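You operate a simulated robot arm through the tools that you are given. There is no shell and no other tool. Be economical: measure what you need, move in short steps, check, and stop when the job is done.

Carry out the task below with a simulated two-armed robot. There is one attempt and no reset: what you move stays moved.

Task
Brush wood oil on the bare patch of the sill board.
Fine: put the brush back and shut the tin. Set down upright: brush marked oil. A coat counts when it lies all over at full strength: go over it till it gets no stronger.

Only the result counts: the job must be done as asked and must still hold three seconds after the hand-in. Knocking over, shifting, dropping, spilling or breaking anything else fails it.

Robot
Two 7-joint arms with two-finger parallel grippers on one trunk, on a base that drives. Base frame: it is fixed to the floor where the robot stands at the start and does not move with it; the origin is under the middle of the robot, x ahead of it, y to its left, z up. Units: mm, rad, N and s.
The left shoulder is at the start at [50, 161, 1173], the right one opposite. With the tool pointing down near the work surface each hand reaches from about 220 to 680 mm from the robot's upright axis, wherever it stands, measured 20 degrees to its own side. Places, roughly: bare patch of the sill board [400, -300, 900]; wood oil tin [700, -200, 900]; wood oil tin lid [700, -200, 900]. Payload 3.43 kg a hand.
The tool frame of a hand sits at the grasp point between the pads (the TCP): z along the fingers, y along the line on which they close. The tips reach 30 mm beyond it. Largest opening 94 mm; finger width 28, thickness 10; the body of the gripper, 50 by 96 mm, starts 55 mm behind the TCP.
Orientation is that of the tool frame in the base frame, as [roll, pitch, yaw] about the fixed x, y, z axes, in that order (R = Rz(yaw) Ry(pitch) Rx(roll)). With the fingers straight down and closing along the base's y, the tool's x points along the base's -x, its y along +y and its z along -z.

Tools
- The arms move only by the tool move_arm. It takes "left_commands", "right_commands" or both (then of equal length, played together; a hand with none holds still); each is one flat list of numbers, 6 for each row, row after row: the shift along the tool's x, y, z in mm, then the turn, a rotation vector about the tool's x, y, z in rad. In form: [dx, dy, dz, ax, ay, az, dx, dy, dz, ax, ay, az, ...]. A call has 1 to 20 rows; each row shifts and turns the commanded pose from where the row before left it, along the tool's axes as they then stand. "left_claw" and "right_claw" are, for a hand that has rows, the opening in per cent of the stroke, from 0 (shut) to 100 (fully open), set as the call begins (left out, the last holds). A row lasts 0.2 s, in which the tool goes at most 50 mm and 0.15 rad; a call with a longer step from one row to the next is refused whole, and so is a gripper value outside its range. Where a pose cannot be reached the arm comes as near as it can. A force on the tool above 40 N (or 10 N above the force at the start of the call, whichever is more), or a blocked arm, ends the call early, and 0.2 s more pass. Each finger travels about 45 mm/s and halts on what it meets, pressing with about 27 N; the grip force reading is that of the motor and also rises with nothing between the fingers. The clock runs only during rows and for 0.2 s after the last one: add rows that do not move to give the fingers time. The reply holds the time, the measured pose of the TCP, the force on the tool along the base axes, the opening and the grip force, in the units named above and with some noise, with the torque about the TCP (base axes, N m) and any sound that the robot's microphone picked up.
- Cameras (640 x 400 px; columns grow to the right, rows downward): "scene" is now at [123.5, -41.6, 1320.1]; the picture's right is [-0.45, -0.89, 0.00], its down [-0.32, 0.16, -0.93] and it looks along [0.83, -0.42, -0.36] (base axes); focal length 214 px, centre (320, 200). "left" rides on the left gripper at [76, -14, -102] in its tool frame; the picture's right is [0.18, 0.98, 0.00], its down [-0.75, 0.14, -0.64] and it looks along [-0.63, 0.12, 0.77] (tool axes); focal length 243 px, centre (320, 200). "right" rides on the right gripper at [76, 14, -102] in its tool frame; the picture's right is [-0.18, 0.98, 0.00], its down [-0.75, -0.14, -0.64] and it looks along [-0.63, -0.12, 0.77] (tool axes); focal length 243 px, centre (320, 200). There is no depth. A picture from a camera that has moved, and an enlarged one, comes with that camera's place and axes in the base frame and with its lens.
- get_image(camera): a new picture of that camera. It takes no simulated time.
- slide_trunk(by): slides the trunk up (or, below 0, down) by that many mm; the arms and the scene camera ride with it, the base frame stays. It gives what a move gives, with no picture.
- base_move(legs): drives the robot by 1 to 6 legs, each [ahead, left, turn to the left] in mm, mm and rad, along the robot's own axes; the way and the turn of a leg run together, so that a leg with both is an arc; at most 1500 mm and 3.142 rad a leg. The arms and the cameras ride along, it lands a little off, and it stops where it bumps. It gives what a move gives.
- aim_head(pan, tilt): turns the head with the scene camera to pan (to the left, within 1.396 rad either way) and tilt (down, from -0.506 to 1.204), counted from straight ahead of the robot. It gives what a move gives.
- inspect(camera, box): a new picture of the part [left, top, right, bottom] of that camera's present view, enlarged. It takes no simulated time.
- close_job(): hands the job in; it is judged then, once.

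Go step by step. Nothing tells you exact positions but the pictures and the camera data: compare them with the known pose of the tool, close in by small moves and look again before you grip or let go. The budget is 120 turns and 92 pictures, counting those below and the enlarged ones. Unless the task says otherwise, let go and move clear before handing in, and close with one line.

The tools are called as name(argument=value, ...) on one line, values as JSON. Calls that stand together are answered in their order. move_arm: Moves the arms, as the interface text tells. Its arguments: {"type":"object","properties":{"left_commands":{"type":"array","items":{"type":"number"}},"left_claw":{"type":"number"},"right_commands":{"type":"array","items":{"type":"number"}},"right_claw":{"type":"number"}},"required":[]} The other tools are called the same way: slide_trunk (by) slides the trunk up or down; base_move (legs) drives the base; aim_head (pan, tilt) turns the head that bears the scene camera; get_image (camera) takes a picture; inspect (camera, box) takes an enlarged picture of a part of a camera's view; close_job () hands the job in.

At the start:

```text
t: 0.0
left_ee_pos: [347.0, -19.2, 1257.1]
left_tool_rot: [-3.14, 0.002, -3.14]
left_wrist_force: [-1.3, 0.5, -0.3]
left_ft_torque: [-0.01, 0.0, -0.03]
left_grip_width: 94.1
left_finger_force: 0.1
right_ee_pos: [271.4, -338.5, 1245.5]
right_tool_rot: [-3.141, 0.0, -3.141]
right_wrist_force: [0.1, 0.6, 0.0]
right_ft_torque: [-0.02, 0.0, 0.02]
right_grip_width: 94.0
right_finger_force: 0.2
trunk travel left (down, up): [-200.0, 67.0]
robot x, y, heading: [-3.1, -3.3, 0.0]
head pan, tilt: [-0.469, 0.363]
```

scene: 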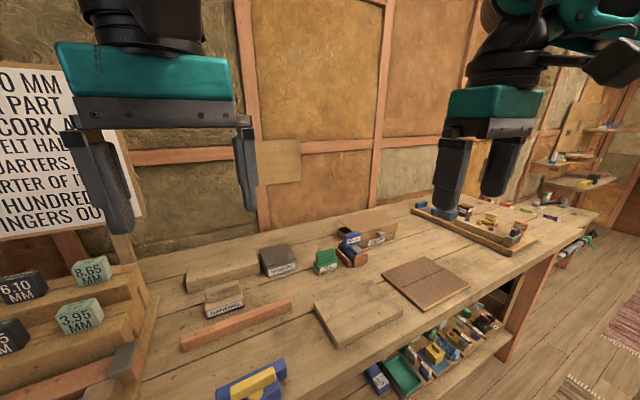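
right: 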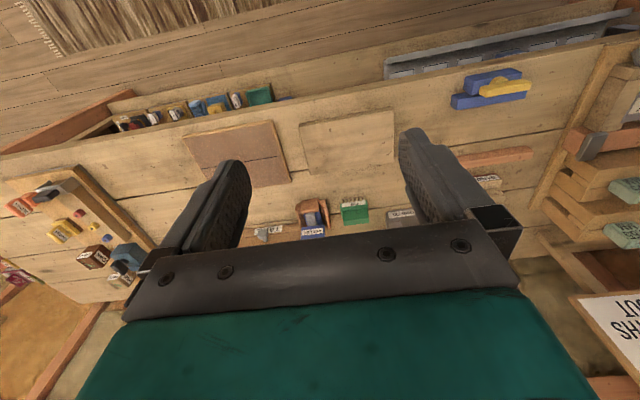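
left: 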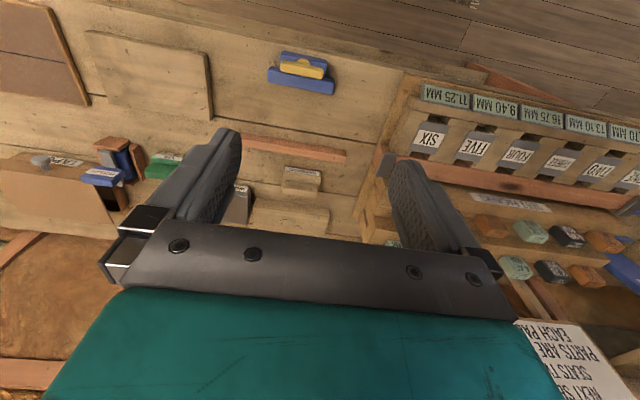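

I see a bench with a board, several tins and holders. I'll look closer at the middle of the bench for the oil tin, the brush and the bare patch.

inspect(camera="scene", box=[180, 210, 420, 360])

inspect(camera="right", box=[180, 100, 420, 250])

inspect(camera="scene", box=[320, 210, 480, 310])

```text
2.67 times, centred on (300, 285) of scene
camera zoom: at [123.5, -41.6, 1320.1], right [-0.45, -0.89, 0.0], down [-0.32, 0.16, -0.93], along [0.83, -0.42, -0.36], focal length 572 px, centre (373, -27)
```

zoom: 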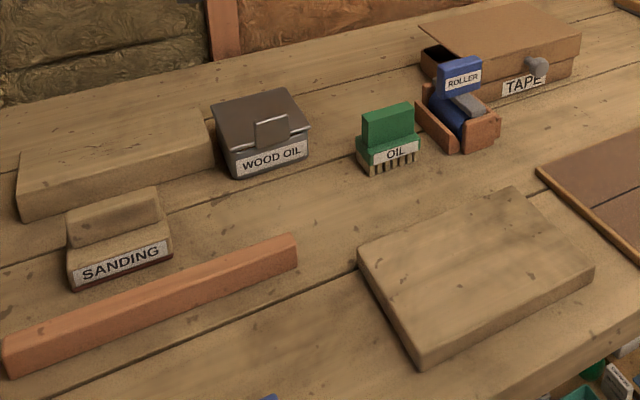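

```text
2.67 times, centred on (300, 175) of right
camera zoom: at [195.3, -325.8, 1346.8], right [0.18, 0.98, 0.0], down [0.75, -0.14, 0.64], along [0.63, -0.12, -0.77], focal length 647 px, centre (373, 267)
```

zoom: 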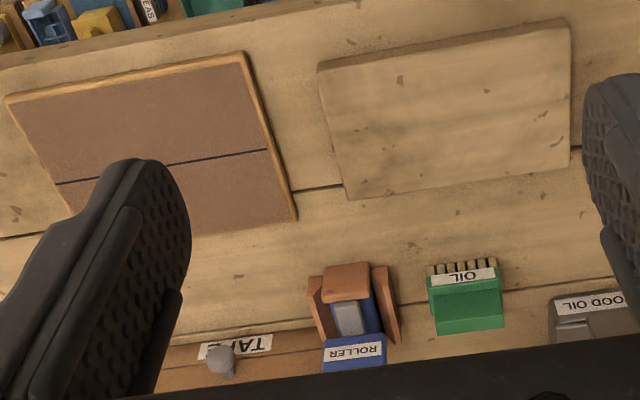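

```text
4.00 times, centred on (400, 260) of scene
camera zoom: at [123.5, -41.6, 1320.1], right [-0.45, -0.89, 0.0], down [-0.32, 0.16, -0.93], along [0.83, -0.42, -0.36], focal length 858 px, centre (0, -40)
```

zoom: 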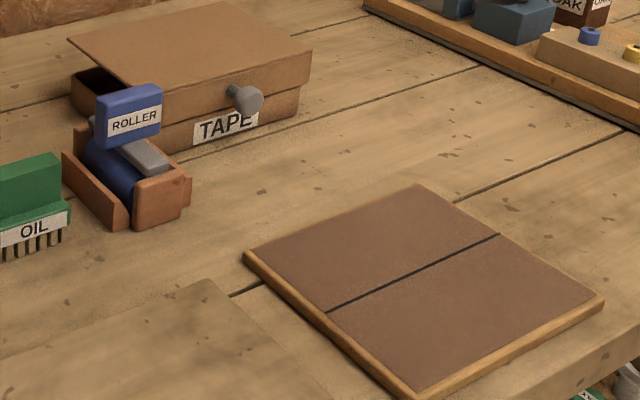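

The light board near [410,-285] looks like the sill board. The OIL brush is near [605,-308] and the tin near [655,-170]; I'll zoom in on each.

inspect(camera="scene", box=[252, 235, 348, 295])

inspect(camera="scene", box=[300, 270, 412, 350])

```text
6.67 times, centred on (300, 265) of scene
camera zoom: at [123.5, -41.6, 1320.1], right [-0.45, -0.89, 0.0], down [-0.32, 0.16, -0.93], along [0.83, -0.42, -0.36], focal length 1430 px, centre (453, -233)
```

zoom: 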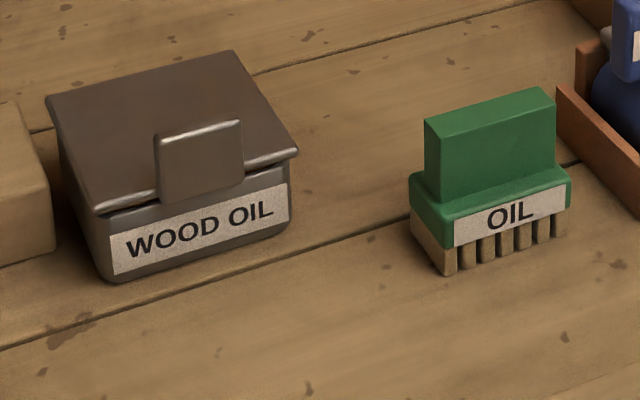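

```text
5.00 times, centred on (356, 310) of scene
camera zoom: at [123.5, -41.6, 1320.1], right [-0.45, -0.89, 0.0], down [-0.32, 0.16, -0.93], along [0.83, -0.42, -0.36], focal length 1072 px, centre (140, -350)
```

zoom: 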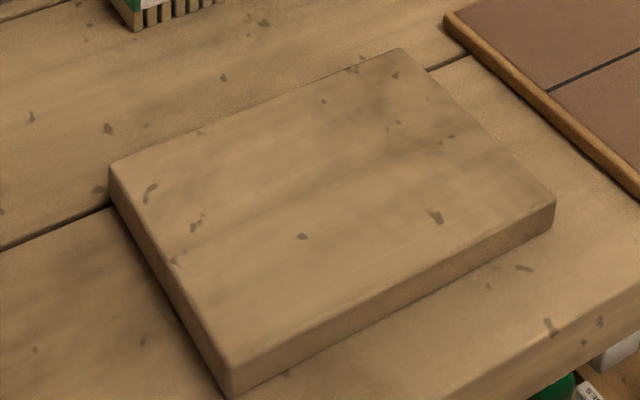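

The tin has a lid with a tab at its front edge, probably hinged at the back. The tin is near the limit of reach, so I'll drive 60 mm ahead, then bring the right hand over for closer views.

base_move(legs=[[60, 0, 0]])

aim_head(pan=-0.4, tilt=0.75)

get_image(camera="scene")

get_image(camera="right")

```text
t: 1.2
left_ee_pos: [406.7, -19.0, 1256.6]
left_tool_rot: [-3.141, -0.001, -3.138]
left_wrist_force: [-0.5, 0.3, -0.3]
left_ft_torque: [0.0, 0.01, -0.03]
left_grip_width: 94.3
left_finger_force: 0.2
right_ee_pos: [330.9, -338.2, 1243.7]
right_tool_rot: [-3.14, 0.0, -3.141]
right_wrist_force: [-0.1, 0.9, 0.2]
right_ft_torque: [0.0, -0.01, 0.01]
right_grip_width: 94.1
right_finger_force: 0.1
trunk travel left (down, up): [-200.0, 67.0]
robot x, y, heading: [64.1, -1.3, -0.002]
head pan, tilt: [-0.469, 0.363]
stopped in leg 1: the robot was blocked; the commanded pose is now the measured one
```

```text
t: 2.0
left_ee_pos: [407.5, -19.6, 1257.6]
left_tool_rot: [-3.14, -0.002, -3.138]
left_wrist_force: [0.4, 0.1, 0.2]
left_ft_torque: [-0.04, 0.0, -0.02]
left_grip_width: 94.1
left_finger_force: 0.0
right_ee_pos: [331.5, -339.6, 1244.0]
right_tool_rot: [3.141, 0.0, 3.141]
right_wrist_force: [0.2, 0.2, -0.2]
right_ft_torque: [0.01, 0.02, -0.02]
right_grip_width: 94.0
right_finger_force: 0.2
trunk travel left (down, up): [-200.0, 67.0]
robot x, y, heading: [61.3, -1.5, 0.0]
head pan, tilt: [-0.4, 0.75]
```

```text
83 pictures are left
camera scene: at [177.7, -31.8, 1285.7], right [-0.39, -0.92, 0.0], down [-0.63, 0.27, -0.73], along [0.67, -0.28, -0.68], focal length 214 px, centre (320, 200)
```

scene: 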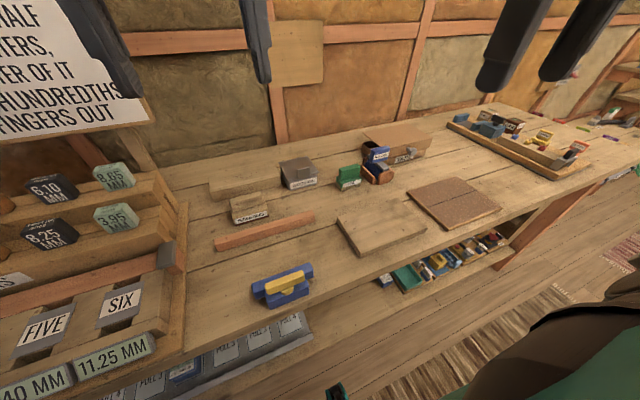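

```text
82 pictures are left
camera right: at [256.4, -325.9, 1346.7], right [0.18, 0.98, 0.0], down [0.75, -0.14, 0.64], along [0.63, -0.12, -0.77], focal length 243 px, centre (320, 200)
```

right: 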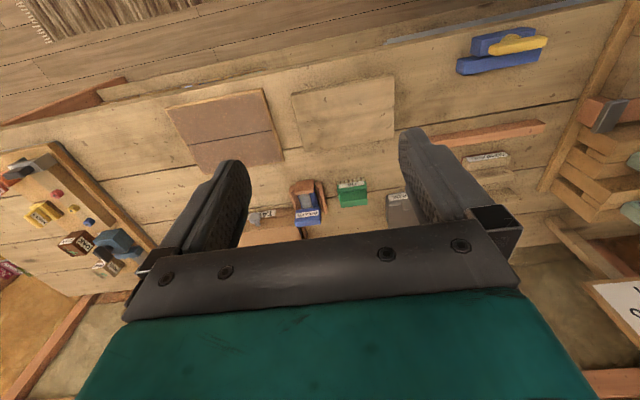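

The base sits against the bench now. I'll bring the right hand over the tin and brush for a close view.

move_arm(right_commands=[-35, 16.7, 24, 0, 0, 0, -35, 16.7, 24, 0, 0, 0, -35, 16.7, 24, 0, 0, 0, -35, 16.7, 24, 0, 0, 0, -35, 16.7, 24, 0, 0, 0, -35, 16.7, 24, 0, 0, 0, 0, 0, 0, 0, 0, 0])

get_image(camera="right")

```text
t: 3.6
left_ee_pos: [406.8, -19.7, 1256.8]
left_tool_rot: [3.14, 0.0, -3.137]
left_wrist_force: [-1.1, 0.6, -0.3]
left_ft_torque: [-0.02, 0.0, -0.03]
left_grip_width: 93.7
left_finger_force: 0.0
right_ee_pos: [540.1, -236.1, 1099.1]
right_tool_rot: [-3.141, 0.001, 3.141]
right_wrist_force: [-0.6, -1.2, 0.3]
right_ft_torque: [-0.01, 0.01, 0.02]
right_grip_width: 93.9
right_finger_force: 0.1
trunk travel left (down, up): [-200.0, 67.0]
robot x, y, heading: [61.6, -1.2, -0.001]
head pan, tilt: [-0.4, 0.75]
```

```text
81 pictures are left
camera right: at [465.0, -224.4, 1202.1], right [0.18, 0.98, 0.0], down [0.75, -0.14, 0.64], along [0.63, -0.12, -0.77], focal length 243 px, centre (320, 200)
```

right: 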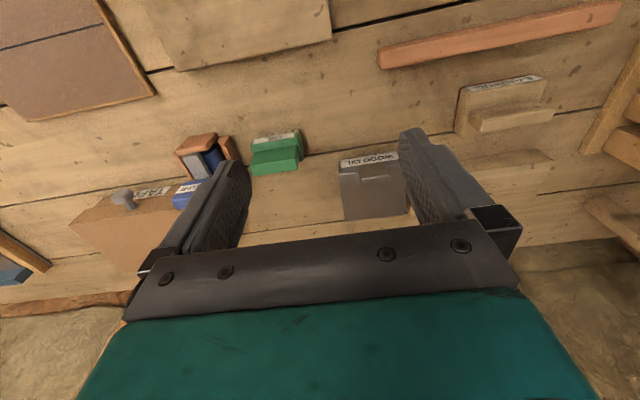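

inspect(camera="right", box=[232, 110, 424, 230])

inspect(camera="scene", box=[262, 140, 390, 220])

```text
3.33 times, centred on (328, 170) of right
camera zoom: at [465.0, -224.4, 1202.1], right [0.18, 0.98, 0.0], down [0.75, -0.14, 0.64], along [0.63, -0.12, -0.77], focal length 809 px, centre (293, 300)
```

zoom: 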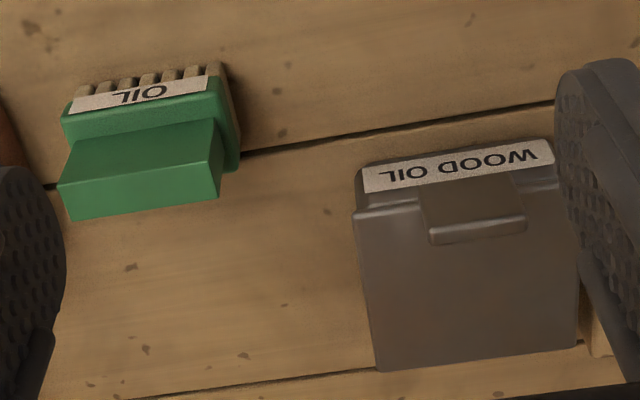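

```text
5.00 times, centred on (326, 180) of scene
camera zoom: at [177.3, -32.0, 1285.7], right [-0.39, -0.92, 0.0], down [-0.63, 0.27, -0.73], along [0.67, -0.28, -0.68], focal length 1072 px, centre (290, 300)
```

zoom: 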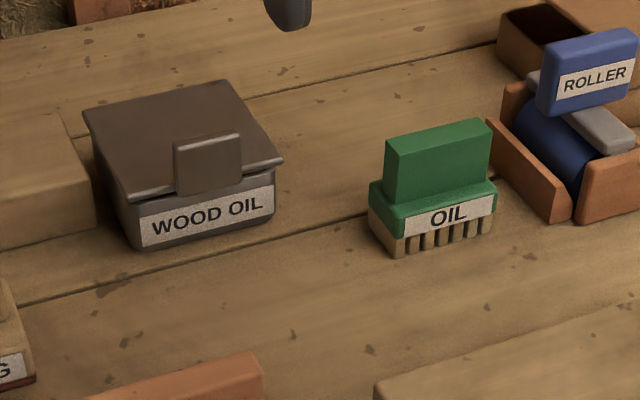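

Triangulating gives a bench surface at z≈865. The lid spans x 661–759, y −235…−135 with its top at 910. The tab is at x≈664, y −205…−167, with its top at 936. The brush handle is centred at (620,−314) with its top at 933. I'll go above the tab, with the fingers closing along y.

move_arm(right_commands=[-31, 12.5, 24, 0, 0, 0, -31, 12.5, 24, 0, 0, 0, -31, 12.5, 24, 0, 0, 0, -31, 12.5, 24, 0, 0, 0, 0, 0, 0, 0, 0, 0, 0, 0, 0, 0, 0, 0], right_claw=75)

get_image(camera="right")

inspect(camera="scene", box=[240, 110, 400, 210])

```text
t: 5.0
left_ee_pos: [407.9, -18.5, 1256.1]
left_tool_rot: [-3.141, -0.002, -3.139]
left_wrist_force: [-0.2, -0.1, 0.3]
left_ft_torque: [0.0, 0.01, -0.01]
left_grip_width: 94.0
left_finger_force: 0.1
right_ee_pos: [601.6, -225.7, 1022.1]
right_tool_rot: [3.141, 0.0, 3.141]
right_wrist_force: [0.3, -0.9, 0.3]
right_ft_torque: [0.01, -0.03, 0.03]
right_grip_width: 70.4
right_finger_force: 0.1
right hand out of reach, approached as far as the arm can: row 3, 4
trunk travel left (down, up): [-200.0, 67.0]
robot x, y, heading: [62.4, 0.2, -0.002]
head pan, tilt: [-0.4, 0.75]
```

```text
78 pictures are left
camera right: at [526.1, -211.8, 1125.4], right [0.18, 0.98, 0.0], down [0.75, -0.14, 0.64], along [0.63, -0.12, -0.77], focal length 243 px, centre (320, 200)
```

right: 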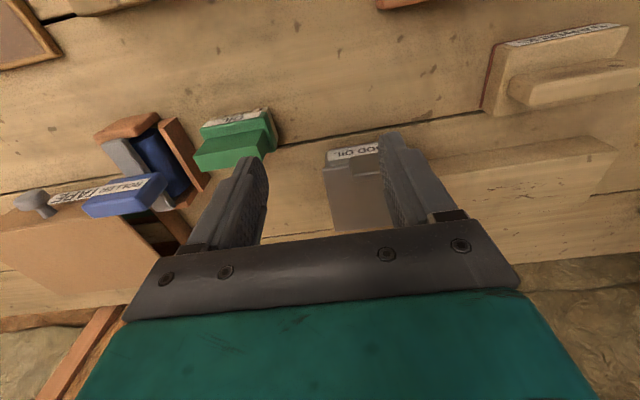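

```text
4.00 times, centred on (320, 160) of scene
camera zoom: at [177.7, -31.8, 1285.6], right [-0.39, -0.92, 0.0], down [-0.63, 0.27, -0.73], along [0.67, -0.28, -0.68], focal length 858 px, centre (320, 360)
```

zoom: 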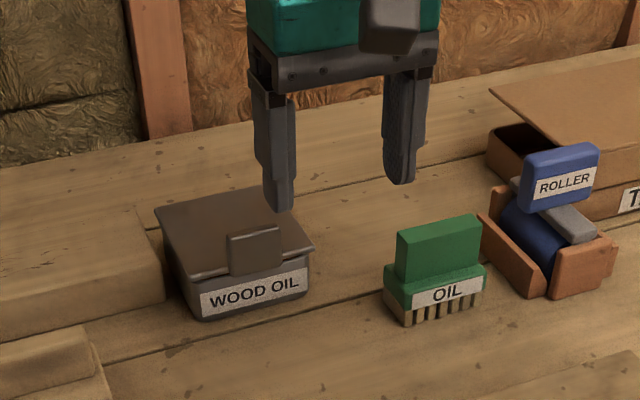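

The hand fell short of reach at that height. I'll raise the trunk so the shoulder sits higher over the wrist and then try again, lower down.

slide_trunk(by=65)

move_arm(right_commands=[0, 0, 35, 0, 0, 0, 0, 0, 35, 0, 0, 0, -20, 10, 10, 0, 0, 0, -20, 15, 0, 0, 0, 0, -22, 15, 0, 0, 0, 0, 0, 0, 0, 0, 0, 0])

```text
t: 6.1
left_ee_pos: [407.0, -18.7, 1320.9]
left_tool_rot: [3.141, -0.001, -3.137]
left_wrist_force: [-0.1, -0.1, -0.2]
left_ft_torque: [-0.01, 0.02, 0.01]
left_grip_width: 93.9
left_finger_force: 0.1
right_ee_pos: [601.2, -224.8, 1087.6]
right_tool_rot: [-3.142, 0.002, -3.141]
right_wrist_force: [0.8, -0.5, 0.0]
right_ft_torque: [0.0, 0.03, 0.0]
right_grip_width: 70.5
right_finger_force: 0.1
trunk travel left (down, up): [-265.0, 2.0]
robot x, y, heading: [61.9, -1.9, -0.0]
head pan, tilt: [-0.4, 0.75]
```

```text
t: 7.5
left_ee_pos: [408.6, -18.4, 1321.0]
left_tool_rot: [3.141, 0.0, -3.139]
left_wrist_force: [-0.3, 0.2, -0.2]
left_ft_torque: [-0.04, -0.01, 0.02]
left_grip_width: 94.0
left_finger_force: 0.1
right_ee_pos: [588.0, -233.2, 1031.7]
right_tool_rot: [3.139, -0.001, 3.142]
right_wrist_force: [0.7, 0.0, -0.5]
right_ft_torque: [0.01, -0.02, -0.01]
right_grip_width: 70.7
right_finger_force: 0.2
right hand out of reach, approached as far as the arm can: row 1, 2, 3, 4, 5
trunk travel left (down, up): [-265.0, 2.0]
robot x, y, heading: [60.0, -2.1, -0.002]
head pan, tilt: [-0.4, 0.75]
```

Lowering is what strains the arm, so the trunk needs to go down instead.

move_arm(right_commands=[15, 0, -40, 0, 0, 0, 15, 0, -40, 0, 0, 0, 10, 0, -40, 0, 0, 0, 0, 0, -40, 0, 0, 0, 0, 0, -40, 0, 0, 0])

slide_trunk(by=-200)

move_arm(right_commands=[-25, 12, 10, 0, 0, 0, -25, 12, 10, 0, 0, 0, -25, 12, 10, 0, 0, 0, -20, 9, 10, 0, 0, 0, 0, 0, 0, 0, 0, 0])

```text
t: 8.7
left_ee_pos: [406.4, -18.6, 1321.9]
left_tool_rot: [-3.141, 0.0, -3.138]
left_wrist_force: [-0.1, -0.2, 0.2]
left_ft_torque: [-0.03, -0.04, 0.0]
left_grip_width: 94.2
left_finger_force: 0.2
right_ee_pos: [548.0, -233.6, 1233.6]
right_tool_rot: [3.141, 0.0, 3.14]
right_wrist_force: [-1.1, 0.8, 0.6]
right_ft_torque: [0.01, -0.03, 0.0]
right_grip_width: 70.3
right_finger_force: 0.0
trunk travel left (down, up): [-265.0, 2.0]
robot x, y, heading: [64.4, 1.4, -0.001]
head pan, tilt: [-0.4, 0.75]
```

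```text
t: 10.8
left_ee_pos: [407.6, -19.1, 1122.3]
left_tool_rot: [-3.142, -0.001, -3.139]
left_wrist_force: [0.5, -0.3, 0.3]
left_ft_torque: [0.0, -0.01, 0.05]
left_grip_width: 93.9
left_finger_force: 0.1
right_ee_pos: [549.1, -233.7, 1032.9]
right_tool_rot: [3.141, -0.001, -3.141]
right_wrist_force: [0.3, 0.0, 0.1]
right_ft_torque: [-0.01, -0.01, 0.0]
right_grip_width: 70.7
right_finger_force: 0.0
trunk travel left (down, up): [-65.0, 202.0]
robot x, y, heading: [63.4, 2.6, -0.001]
head pan, tilt: [-0.4, 0.75]
```

```text
t: 12.0
left_ee_pos: [408.0, -19.9, 1120.3]
left_tool_rot: [3.14, -0.002, -3.136]
left_wrist_force: [0.5, 0.4, 0.4]
left_ft_torque: [0.0, -0.02, 0.0]
left_grip_width: 93.8
left_finger_force: 0.2
right_ee_pos: [599.6, -216.0, 989.2]
right_tool_rot: [3.138, 0.003, -3.141]
right_wrist_force: [0.5, 0.1, -0.4]
right_ft_torque: [-0.01, 0.0, -0.05]
right_grip_width: 70.7
right_finger_force: 0.2
right hand out of reach, approached as far as the arm can: row 2, 3, 4
trunk travel left (down, up): [-65.0, 202.0]
robot x, y, heading: [61.2, 0.5, -0.002]
head pan, tilt: [-0.4, 0.75]
```

Reach with the tool straight down ends near x≈600. Tilting the fingers forward should bring more reach, so I'll test that.

move_arm(right_commands=[0, 0, 0, 0, -0.125, 0, 0, 0, 0, 0, -0.125, 0, 0, 0, 0, 0, -0.125, 0, 0, 0, 0, 0, -0.125, 0, -18, 10, 11.5, 0, 0, 0, -18, 10, 11.5, 0, 0, 0, -18, 10, 11.5, 0, 0, 0, 0, 0, 0, 0, 0, 0])

```text
t: 13.8
left_ee_pos: [407.1, -19.1, 1121.2]
left_tool_rot: [-3.141, -0.001, -3.14]
left_wrist_force: [-0.6, -0.4, 0.8]
left_ft_torque: [-0.03, 0.02, -0.01]
left_grip_width: 94.0
left_finger_force: 0.0
right_ee_pos: [662.1, -187.0, 984.7]
right_tool_rot: [-3.14, 0.498, 3.14]
right_wrist_force: [-0.9, 0.2, -0.1]
right_ft_torque: [-0.02, 0.02, -0.02]
right_grip_width: 70.5
right_finger_force: 0.0
trunk travel left (down, up): [-65.0, 202.0]
robot x, y, heading: [61.9, 1.4, -0.003]
head pan, tilt: [-0.4, 0.75]
```

With the fingers tilted 0.5 rad forward the hand gets there. I'll check the alignment with the tab before going down.

inspect(camera="right", box=[160, 50, 480, 250])

get_image(camera="scene")

```text
2.00 times, centred on (320, 150) of right
camera zoom: at [546.7, -173.3, 1038.2], right [0.16, 0.98, 0.09], down [0.35, -0.14, 0.92], along [0.92, -0.12, -0.37], focal length 485 px, centre (320, 300)
```

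zoom: 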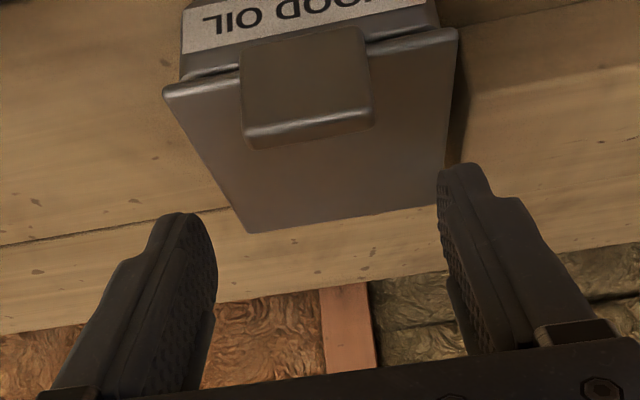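

```text
75 pictures are left
camera scene: at [177.8, -31.8, 1150.6], right [-0.39, -0.92, 0.0], down [-0.63, 0.27, -0.73], along [0.67, -0.28, -0.68], focal length 214 px, centre (320, 200)
```

scene: 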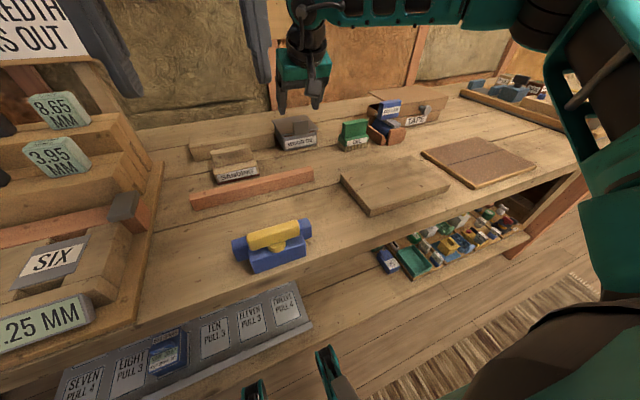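

The tab is centred between the fingers at (664, −187). I'll descend and then look.

move_arm(right_commands=[12.5, 0, 13.6, 0, 0, 0, 12.5, 0, 13.6, 0, 0, 0, 0, 0, 0, 0, 0, 0])

inspect(camera="right", box=[160, 50, 480, 250])

inspect(camera="scene", box=[240, 70, 368, 150])

```text
t: 14.6
left_ee_pos: [408.2, -19.3, 1122.1]
left_tool_rot: [-3.141, -0.001, -3.138]
left_wrist_force: [0.6, -0.2, 0.6]
left_ft_torque: [0.02, 0.0, 0.01]
left_grip_width: 94.2
left_finger_force: 0.1
right_ee_pos: [652.6, -186.4, 948.5]
right_tool_rot: [3.14, 0.5, 3.141]
right_wrist_force: [-0.3, 0.1, -0.6]
right_ft_torque: [0.0, -0.03, -0.01]
right_grip_width: 70.5
right_finger_force: 0.1
trunk travel left (down, up): [-65.0, 202.0]
robot x, y, heading: [60.8, -3.1, -0.002]
head pan, tilt: [-0.4, 0.75]
```

```text
2.00 times, centred on (320, 150) of right
camera zoom: at [537.7, -173.5, 1002.4], right [0.16, 0.98, 0.09], down [0.35, -0.14, 0.92], along [0.92, -0.12, -0.37], focal length 485 px, centre (320, 300)
```

zoom: 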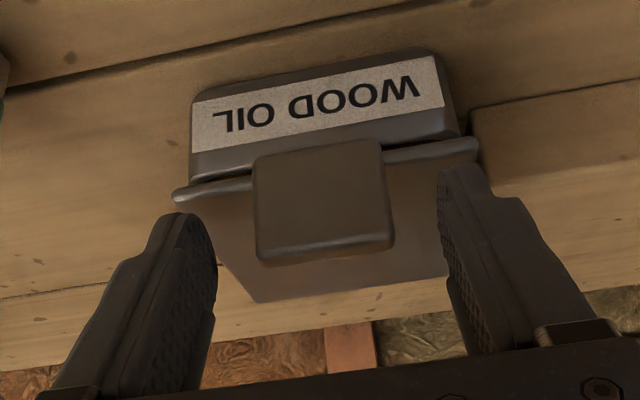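

```text
5.00 times, centred on (304, 110) of scene
camera zoom: at [177.8, -31.8, 1150.6], right [-0.39, -0.92, 0.0], down [-0.63, 0.27, -0.73], along [0.67, -0.28, -0.68], focal length 1072 px, centre (400, 650)
```

zoom: 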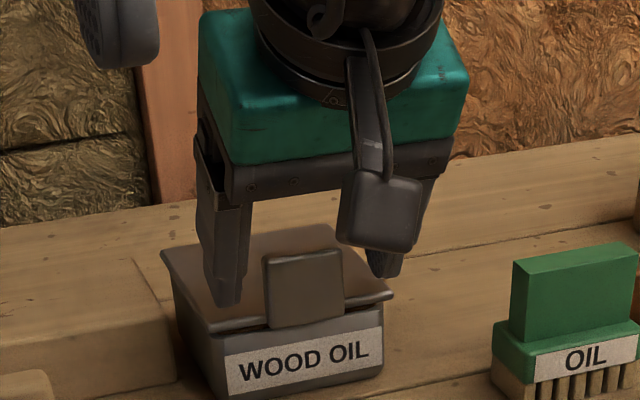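

The fingers straddle the tab well. I'll close gently.

move_arm(right_commands=[0, 0, 0, 0, 0, 0, 0, 0, 0, 0, 0, 0, 0, 0, 0, 0, 0, 0, 0, 0, 0, 0, 0, 0], right_claw=30)

inspect(camera="right", box=[160, 50, 480, 250])

```text
t: 15.6
left_ee_pos: [407.2, -17.6, 1120.7]
left_tool_rot: [-3.139, -0.001, -3.137]
left_wrist_force: [-0.4, 0.4, 0.0]
left_ft_torque: [-0.02, -0.01, -0.01]
left_grip_width: 94.1
left_finger_force: 0.0
right_ee_pos: [654.2, -184.7, 947.6]
right_tool_rot: [3.14, 0.502, 3.141]
right_wrist_force: [-0.1, 5.8, -1.1]
right_ft_torque: [0.27, 0.05, 0.21]
right_grip_width: 39.4
right_finger_force: 45.0
trunk travel left (down, up): [-65.0, 202.0]
robot x, y, heading: [60.8, 2.4, -0.006]
head pan, tilt: [-0.4, 0.75]
```

```text
2.00 times, centred on (320, 150) of right
camera zoom: at [537.8, -172.3, 1002.5], right [0.16, 0.98, 0.09], down [0.35, -0.14, 0.92], along [0.92, -0.12, -0.37], focal length 485 px, centre (320, 300)
```

zoom: 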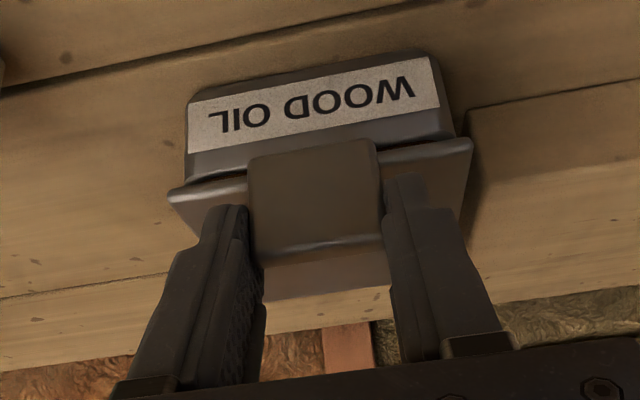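

The tab is held at 39 mm. I'll trim y slightly and lift by about 8 mm to see whether the lid hinges or lifts off.

move_arm(right_commands=[-1.9, 1.5, -3.5, 0, 0, 0, -1.9, 0, -3.5, 0, 0, 0, 0, 0, 0, 0, 0, 0])

inspect(camera="right", box=[160, 50, 480, 250])

inspect(camera="scene", box=[240, 70, 368, 150])

```text
t: 16.4
left_ee_pos: [409.5, -18.0, 1121.4]
left_tool_rot: [3.141, -0.005, -3.138]
left_wrist_force: [-0.1, 0.2, 0.1]
left_ft_torque: [0.03, 0.02, -0.01]
left_grip_width: 94.1
left_finger_force: 0.0
right_ee_pos: [654.2, -184.9, 954.5]
right_tool_rot: [3.141, 0.495, 3.141]
right_wrist_force: [2.4, 6.1, -14.0]
right_ft_torque: [0.12, 1.37, 0.04]
right_grip_width: 39.7
right_finger_force: 44.9
trunk travel left (down, up): [-65.0, 202.0]
robot x, y, heading: [60.6, 0.8, -0.005]
head pan, tilt: [-0.4, 0.75]
```

```text
2.00 times, centred on (320, 150) of right
camera zoom: at [539.0, -171.9, 1008.2], right [0.16, 0.98, 0.09], down [0.36, -0.14, 0.92], along [0.92, -0.12, -0.38], focal length 485 px, centre (320, 300)
```

zoom: 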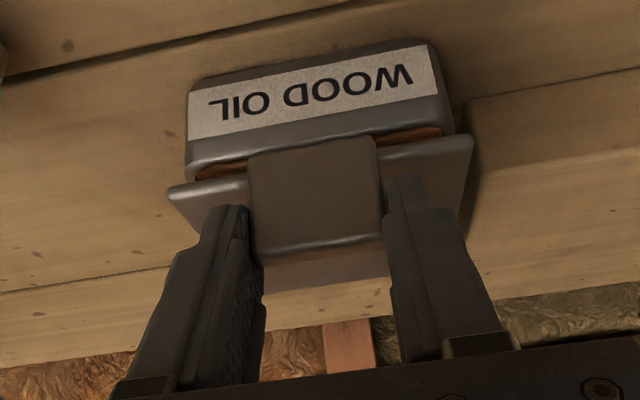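

```text
5.00 times, centred on (304, 110) of scene
camera zoom: at [179.3, -31.6, 1150.3], right [-0.39, -0.92, 0.0], down [-0.63, 0.27, -0.73], along [0.67, -0.28, -0.68], focal length 1072 px, centre (400, 650)
```

zoom: 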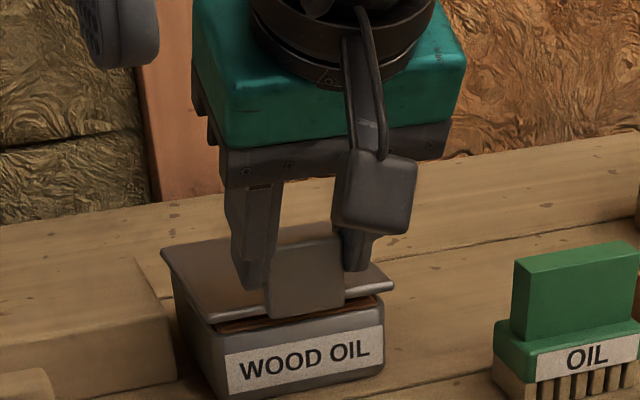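

The lid is hinged at the back. I'll soften the grip to cut pad friction and follow the arc up to about 20°.

move_arm(right_commands=[-3.9, 2, -3.5, 0, 0, 0, -3.9, 1, -3.5, 0, 0, 0, -6.9, 0, -4.6, 0, 0, 0, -6.9, 0, -4.6, 0, 0, 0, 0, 0, 0, 0, 0, 0], right_claw=41)

inspect(camera="scene", box=[240, 70, 368, 150])

```text
t: 17.6
left_ee_pos: [407.7, -18.8, 1121.4]
left_tool_rot: [-3.141, 0.0, -3.138]
left_wrist_force: [0.2, 1.1, -0.1]
left_ft_torque: [0.03, -0.02, -0.02]
left_grip_width: 94.1
left_finger_force: 0.0
right_ee_pos: [665.7, -184.3, 982.8]
right_tool_rot: [3.139, 0.505, 3.138]
right_wrist_force: [-0.3, -6.7, 1.0]
right_ft_torque: [-0.19, -0.13, -0.01]
right_grip_width: 42.6
right_finger_force: 3.5
trunk travel left (down, up): [-65.0, 202.0]
robot x, y, heading: [60.0, 2.1, -0.002]
head pan, tilt: [-0.4, 0.75]
```

```text
5.00 times, centred on (304, 110) of scene
camera zoom: at [177.7, -32.4, 1150.7], right [-0.39, -0.92, 0.0], down [-0.63, 0.27, -0.73], along [0.67, -0.28, -0.68], focal length 1072 px, centre (400, 650)
```

zoom: 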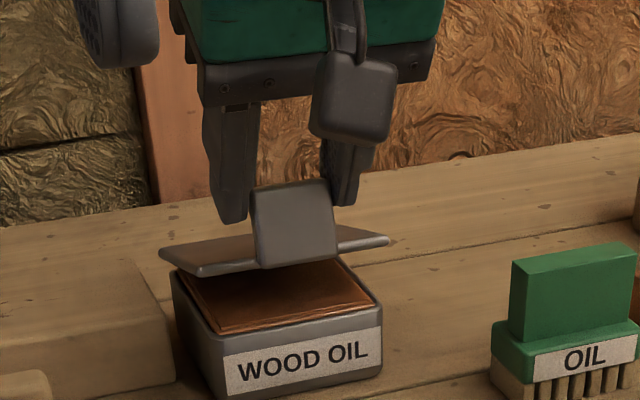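

inspect(camera="right", box=[160, 50, 480, 250])

```text
2.00 times, centred on (320, 150) of right
camera zoom: at [550.1, -170.6, 1035.4], right [0.16, 0.98, 0.09], down [0.35, -0.14, 0.93], along [0.92, -0.12, -0.37], focal length 485 px, centre (320, 300)
```

zoom: 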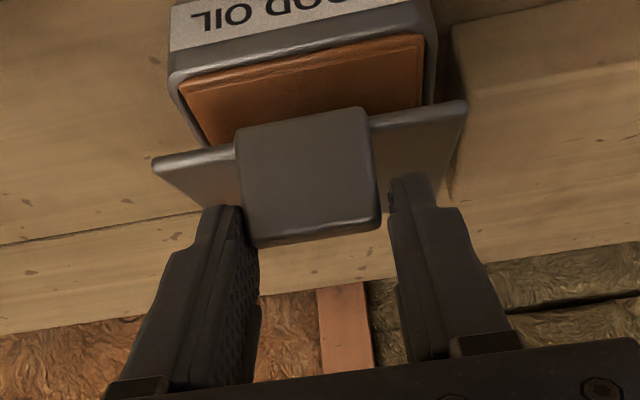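

The lid seems to hold by itself, with hardly any load on the hand. I'll open the fingers and see whether it stays.

move_arm(right_commands=[0, -1.5, 0, 0, 0, 0, 0, 0, 0, 0, 0, 0, 0, 0, 0, 0, 0, 0], right_claw=60)

inspect(camera="right", box=[160, 50, 480, 250])

```text
t: 18.4
left_ee_pos: [408.2, -19.0, 1122.1]
left_tool_rot: [-3.141, -0.001, -3.139]
left_wrist_force: [0.3, 0.7, 0.1]
left_ft_torque: [0.02, 0.0, -0.01]
left_grip_width: 94.2
left_finger_force: 0.1
right_ee_pos: [665.1, -183.4, 979.1]
right_tool_rot: [3.14, 0.5, -3.141]
right_wrist_force: [0.1, -0.8, 0.2]
right_ft_torque: [-0.01, 0.0, 0.01]
right_grip_width: 56.4
right_finger_force: 0.1
trunk travel left (down, up): [-65.0, 202.0]
robot x, y, heading: [59.0, -0.1, 0.0]
head pan, tilt: [-0.4, 0.75]
```

```text
2.00 times, centred on (320, 150) of right
camera zoom: at [549.8, -170.7, 1034.5], right [0.16, 0.98, 0.09], down [0.35, -0.14, 0.92], along [0.92, -0.12, -0.37], focal length 485 px, centre (320, 300)
```

zoom: 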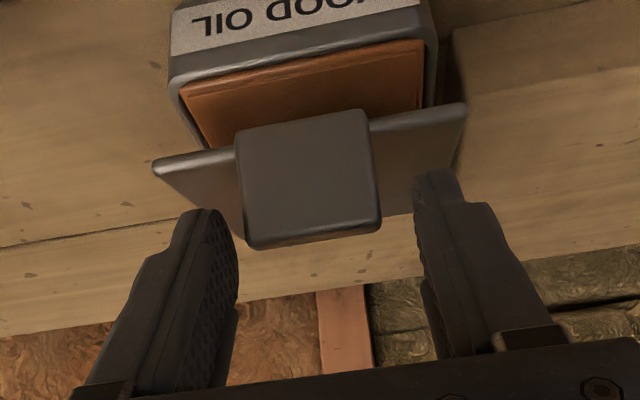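

The lid stays where it is left. I'll regrip a little lower and recentre, then follow the arc to about 50°.

move_arm(right_commands=[2.4, -3.3, 4.4, 0, 0, 0, 0, 0, 0, 0, 0, 0, 0, 0, 0, 0, 0, 0])

move_arm(right_commands=[0, 0, 0, 0, 0, 0, 0, 0, 0, 0, 0, 0, 0, 0, 0, 0, 0, 0, -7.6, 0, -3.3, 0, 0, 0, -7.6, 0, -3.3, 0, 0, 0, -8.0, 0, -1.7, 0, 0, 0, -8.0, 0, -1.7, 0, 0, 0, -8.2, 0, -1.5, 0, 0, 0, 0, 0, 0, 0, 0, 0], right_claw=36)

inspect(camera="scene", box=[240, 70, 368, 150])

```text
t: 19.2
left_ee_pos: [408.5, -18.3, 1121.0]
left_tool_rot: [-3.141, -0.003, -3.136]
left_wrist_force: [-0.1, -0.4, -0.2]
left_ft_torque: [0.01, -0.03, 0.01]
left_grip_width: 94.3
left_finger_force: 0.0
right_ee_pos: [663.4, -186.9, 976.0]
right_tool_rot: [-3.141, 0.501, 3.14]
right_wrist_force: [0.8, -0.1, -0.1]
right_ft_torque: [0.0, 0.01, -0.02]
right_grip_width: 56.4
right_finger_force: 0.0
trunk travel left (down, up): [-65.0, 202.0]
robot x, y, heading: [59.1, 1.8, -0.002]
head pan, tilt: [-0.4, 0.75]
```

```text
t: 21.2
left_ee_pos: [408.2, -15.6, 1121.1]
left_tool_rot: [-3.138, -0.002, -3.138]
left_wrist_force: [0.4, 0.5, -1.0]
left_ft_torque: [0.0, 0.01, -0.04]
left_grip_width: 93.9
left_finger_force: 0.1
right_ee_pos: [679.8, -191.8, 1004.2]
right_tool_rot: [3.136, 0.504, -3.135]
right_wrist_force: [5.3, 31.2, -6.6]
right_ft_torque: [0.59, 0.01, 0.01]
right_grip_width: 50.9
right_finger_force: 14.6
right hand out of reach, approached as far as the arm can: row 6, 7, 8
trunk travel left (down, up): [-65.0, 202.0]
robot x, y, heading: [61.9, -1.3, -0.004]
head pan, tilt: [-0.4, 0.75]
```

```text
5.00 times, centred on (304, 110) of scene
camera zoom: at [178.7, -28.6, 1150.7], right [-0.39, -0.92, 0.0], down [-0.63, 0.26, -0.73], along [0.67, -0.29, -0.68], focal length 1072 px, centre (400, 650)
```

zoom: 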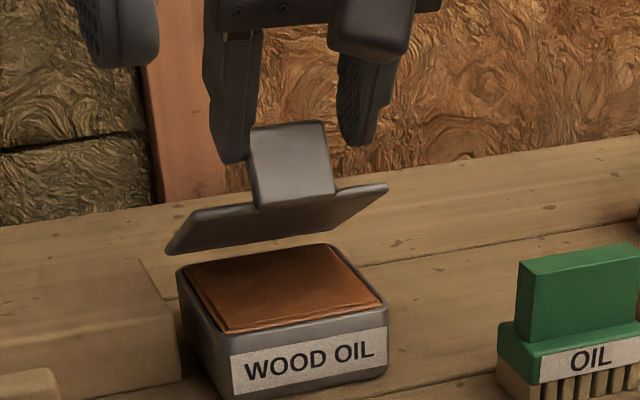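

A finger slid off the tab and the side force rose, so I'll release and back the hand away. The lid is up about 30°.

move_arm(right_commands=[0, 3, 0, 0, 0, 0, 0, 0, 0, 0, 0, 0, 0, 0, 0, 0, 0, 0], right_claw=90)

move_arm(right_commands=[10, 0, -30, 0, 0, 0, 10, 0, -30, 0, 0, 0, 45, 0, 0, 0, 0, 0, 45, 0, 0, 0, 0, 0], right_claw=0)

get_image(camera="right")

inspect(camera="scene", box=[240, 70, 368, 150])

```text
t: 22.0
left_ee_pos: [408.5, -19.8, 1122.5]
left_tool_rot: [3.141, -0.002, -3.14]
left_wrist_force: [-0.1, 0.9, -0.3]
left_ft_torque: [-0.02, 0.01, 0.02]
left_grip_width: 93.9
left_finger_force: 0.0
right_ee_pos: [678.4, -197.6, 1002.3]
right_tool_rot: [3.141, 0.503, 3.139]
right_wrist_force: [-0.3, 0.2, -0.5]
right_ft_torque: [-0.01, -0.02, 0.03]
right_grip_width: 84.3
right_finger_force: 0.1
trunk travel left (down, up): [-65.0, 202.0]
robot x, y, heading: [59.9, 3.7, -0.001]
head pan, tilt: [-0.4, 0.75]
```

```text
t: 23.0
left_ee_pos: [407.3, -18.7, 1121.7]
left_tool_rot: [-3.141, 0.0, -3.137]
left_wrist_force: [0.4, 0.2, -0.2]
left_ft_torque: [-0.02, 0.01, 0.0]
left_grip_width: 94.0
left_finger_force: 0.0
right_ee_pos: [553.8, -196.9, 1002.3]
right_tool_rot: [3.141, 0.499, 3.14]
right_wrist_force: [-0.1, 0.0, -0.3]
right_ft_torque: [0.0, 0.0, 0.0]
right_grip_width: 0.0
right_finger_force: 3.2
trunk travel left (down, up): [-65.0, 202.0]
robot x, y, heading: [60.6, 1.2, 0.001]
head pan, tilt: [-0.4, 0.75]
```

```text
65 pictures are left
camera right: at [437.4, -182.9, 1056.3], right [0.16, 0.98, 0.09], down [0.35, -0.14, 0.92], along [0.92, -0.12, -0.37], focal length 243 px, centre (320, 200)
```

right: 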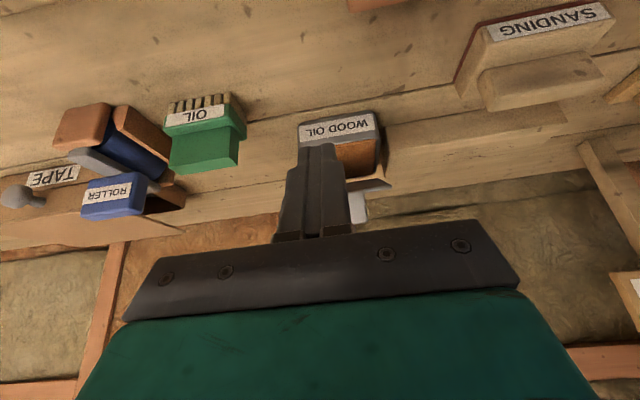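

```text
5.00 times, centred on (304, 110) of scene
camera zoom: at [177.5, -31.7, 1150.7], right [-0.39, -0.92, 0.0], down [-0.63, 0.27, -0.73], along [0.67, -0.28, -0.68], focal length 1072 px, centre (400, 650)
```

zoom: 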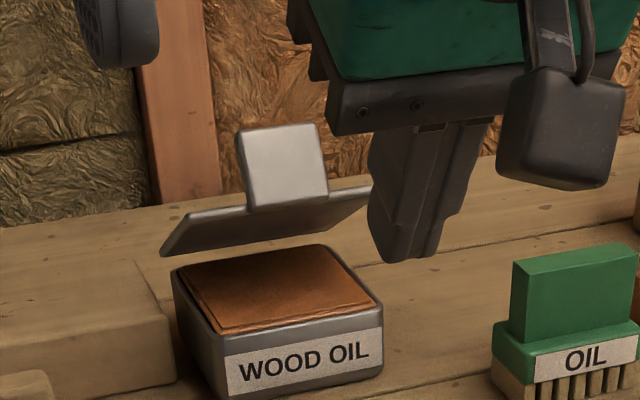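

The tin has not moved and the lid stands at about 33°. Next I'll tilt the closed fingers to 1.0 rad and bring the tips under the lid.

move_arm(right_commands=[0, 0, 0, 0, -0.125, 0, 0, 0, 0, 0, -0.125, 0, 0, 0, 0, 0, -0.125, 0, 0, 0, 0, 0, -0.125, 0, 25.2, 5, 16.2, 0, 0, 0, 25.2, 5, 16.2, 0, 0, 0, -18.2, 0, 28.3, 0, 0, 0, -18.2, 0, 28.3, 0, 0, 0, -18.2, 0, 28.3, 0, 0, 0, 0, 0, 0, 0, 0, 0])

inspect(camera="scene", box=[240, 70, 368, 150])

```text
t: 25.2
left_ee_pos: [408.3, -18.5, 1121.3]
left_tool_rot: [3.141, -0.002, -3.139]
left_wrist_force: [0.2, 0.5, 0.3]
left_ft_torque: [-0.04, -0.01, -0.01]
left_grip_width: 94.1
left_finger_force: 0.1
right_ee_pos: [656.7, -185.7, 943.2]
right_tool_rot: [3.14, 1.0, 3.141]
right_wrist_force: [-0.4, -0.1, -0.5]
right_ft_torque: [0.01, -0.04, 0.02]
right_grip_width: 0.0
right_finger_force: 27.3
trunk travel left (down, up): [-65.0, 202.0]
robot x, y, heading: [60.8, 0.8, -0.001]
head pan, tilt: [-0.4, 0.75]
```

```text
5.00 times, centred on (304, 110) of scene
camera zoom: at [177.8, -31.7, 1150.6], right [-0.39, -0.92, 0.0], down [-0.63, 0.27, -0.73], along [0.67, -0.28, -0.68], focal length 1072 px, centre (400, 650)
```

zoom: 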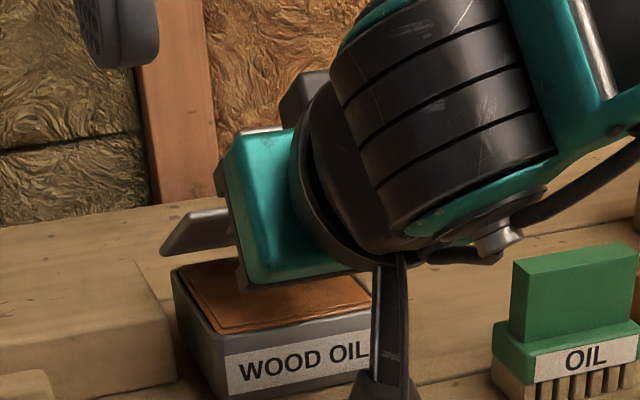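

move_arm(right_commands=[-11.9, 0, -0.2, 0, 0, 0, -11.6, 0, 1.7, 0, 0, 0, -11.3, 0, 3.3, 0, 0, 0, -10.6, 0, 5.2, 0, 0, 0, 0, 0, 0, 0, 0, 0])

inspect(camera="scene", box=[240, 50, 368, 130])

```text
t: 26.4
left_ee_pos: [407.7, -19.6, 1122.2]
left_tool_rot: [-3.141, 0.001, -3.139]
left_wrist_force: [0.1, -0.5, 0.5]
left_ft_torque: [0.02, -0.02, 0.0]
left_grip_width: 94.1
left_finger_force: 0.0
right_ee_pos: [688.7, -185.3, 977.3]
right_tool_rot: [3.139, 0.999, 3.139]
right_wrist_force: [-0.5, 0.0, -0.5]
right_ft_torque: [0.0, 0.0, -0.03]
right_grip_width: 0.1
right_finger_force: 26.9
trunk travel left (down, up): [-65.0, 202.0]
robot x, y, heading: [64.2, 1.1, 0.004]
head pan, tilt: [-0.4, 0.75]
```

```text
5.00 times, centred on (304, 90) of scene
camera zoom: at [177.7, -31.8, 1150.6], right [-0.39, -0.92, 0.0], down [-0.63, 0.27, -0.73], along [0.67, -0.28, -0.68], focal length 1072 px, centre (400, 750)
```

zoom: 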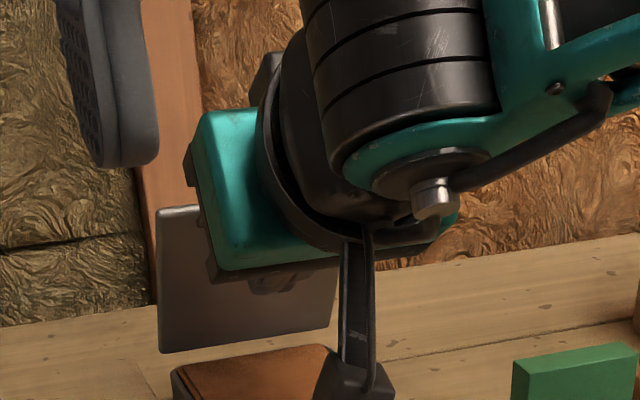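

The lid is swinging well; I'll push a bit further, then withdraw and look.

move_arm(right_commands=[-9.6, 0, 6.6, 0, 0, 0, -8.6, 0, 8.1, 0, 0, 0, -4.9, 0, 6.1, 0, 0, 0, -6, 0, 9, 0, 0, 0, 0, 0, 0, 0, 0, 0])

move_arm(right_commands=[-5, 0, -45, 0, 0, 0, -5, 0, -45, 0, 0, 0, 0, 0, -45, 0, 0, 0])

inspect(camera="scene", box=[240, 70, 368, 150])

get_image(camera="right")

```text
t: 27.6
left_ee_pos: [407.1, -17.8, 1121.7]
left_tool_rot: [3.141, -0.002, -3.139]
left_wrist_force: [-0.3, -0.3, 1.2]
left_ft_torque: [0.02, 0.0, 0.0]
left_grip_width: 94.2
left_finger_force: 0.1
right_ee_pos: [729.7, -184.1, 983.3]
right_tool_rot: [3.14, 1.002, 3.139]
right_wrist_force: [-0.1, -0.1, -0.3]
right_ft_torque: [0.0, 0.01, 0.02]
right_grip_width: 0.0
right_finger_force: 26.9
trunk travel left (down, up): [-65.0, 202.0]
robot x, y, heading: [59.2, 0.3, -0.001]
head pan, tilt: [-0.4, 0.75]
```

```text
t: 28.4
left_ee_pos: [407.3, -19.0, 1122.3]
left_tool_rot: [3.14, 0.001, -3.141]
left_wrist_force: [0.0, 0.3, -0.4]
left_ft_torque: [-0.02, 0.0, -0.02]
left_grip_width: 94.1
left_finger_force: 0.1
right_ee_pos: [619.3, -186.5, 1066.5]
right_tool_rot: [3.138, 1.001, 3.139]
right_wrist_force: [0.4, 0.3, 1.1]
right_ft_torque: [-0.04, 0.0, 0.02]
right_grip_width: 0.1
right_finger_force: 27.3
trunk travel left (down, up): [-65.0, 202.0]
robot x, y, heading: [61.3, -0.0, -0.002]
head pan, tilt: [-0.4, 0.75]
```

```text
5.00 times, centred on (304, 110) of scene
camera zoom: at [177.3, -31.7, 1150.7], right [-0.39, -0.92, 0.0], down [-0.63, 0.27, -0.73], along [0.67, -0.28, -0.68], focal length 1072 px, centre (400, 650)
```

zoom: 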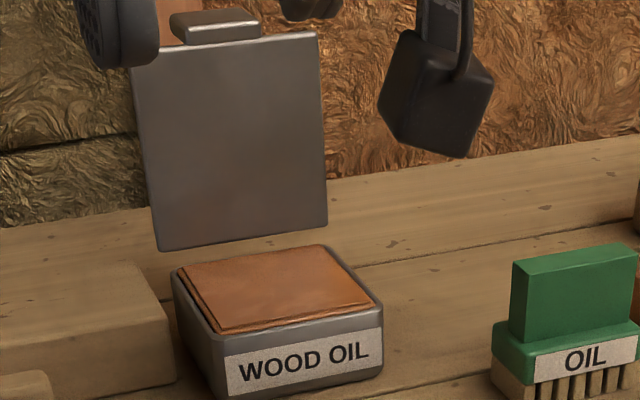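

```text
60 pictures are left
camera right: at [492.4, -173.2, 1058.3], right [0.1, 0.98, 0.16], down [-0.13, -0.14, 0.98], along [0.99, -0.12, 0.12], focal length 243 px, centre (320, 200)
```

right: 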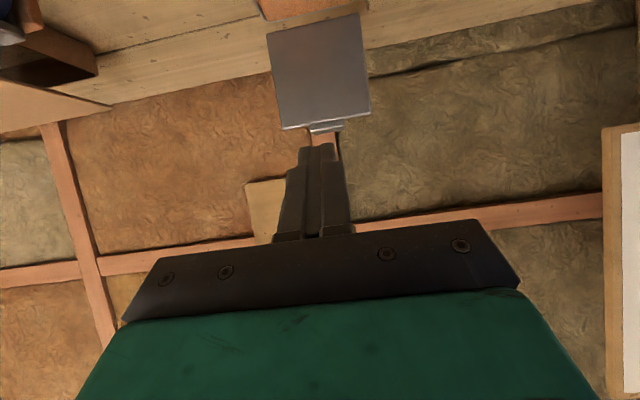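

The lid is standing open by itself and the tin is full. I'll take the OIL brush with the hand tilted 0.8 rad, fingers closing along y.

move_arm(right_commands=[0, 0, 0, 0, 0.1, 0, 0, 0, 0, 0, 0.1, 0, 13.2, -32, 10.1, 0, 0, 0, 13.2, -32, 10.1, 0, 0, 0, 13.2, -32, 10.1, 0, 0, 0, 13.2, -32, 10.1, 0, 0, 0, 0, 0, 0, 0, 0, 0], right_claw=82)

get_image(camera="right")

inspect(camera="scene", box=[292, 70, 420, 150])

```text
t: 30.0
left_ee_pos: [408.2, -19.4, 1121.6]
left_tool_rot: [-3.141, 0.0, -3.137]
left_wrist_force: [0.2, 0.4, -0.1]
left_ft_torque: [-0.04, 0.03, 0.01]
left_grip_width: 94.0
left_finger_force: 0.1
right_ee_pos: [611.8, -311.9, 999.9]
right_tool_rot: [3.139, 0.8, 3.138]
right_wrist_force: [0.0, 0.8, 0.3]
right_ft_torque: [-0.01, 0.03, -0.01]
right_grip_width: 77.0
right_finger_force: 0.1
trunk travel left (down, up): [-65.0, 202.0]
robot x, y, heading: [60.5, 1.4, -0.001]
head pan, tilt: [-0.4, 0.75]
```

```text
59 pictures are left
camera right: at [484.7, -299.4, 1016.6], right [0.13, 0.98, 0.13], down [0.06, -0.14, 0.99], along [0.99, -0.12, -0.08], focal length 243 px, centre (320, 200)
```

right: 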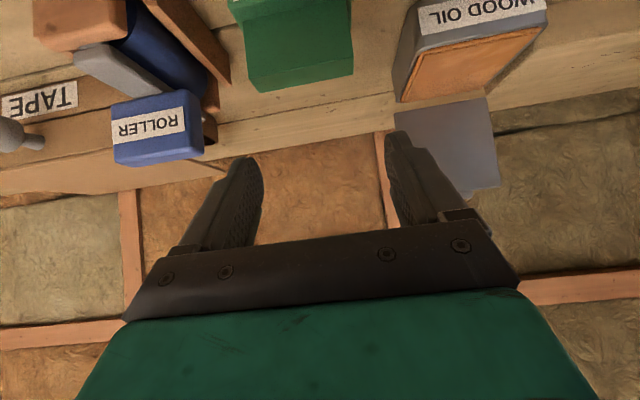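

```text
5.00 times, centred on (356, 110) of scene
camera zoom: at [177.7, -31.8, 1150.6], right [-0.39, -0.92, 0.0], down [-0.63, 0.27, -0.73], along [0.67, -0.28, -0.68], focal length 1072 px, centre (140, 650)
```

zoom: 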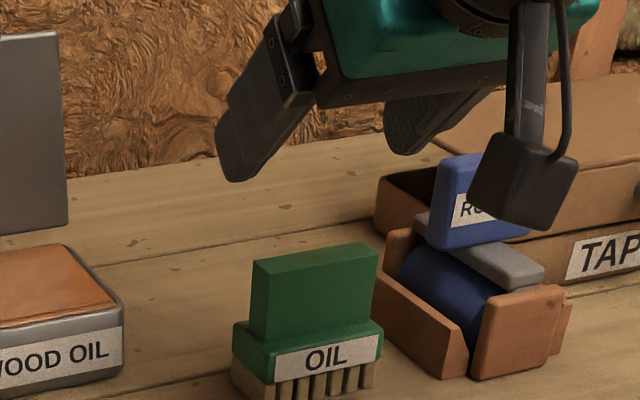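

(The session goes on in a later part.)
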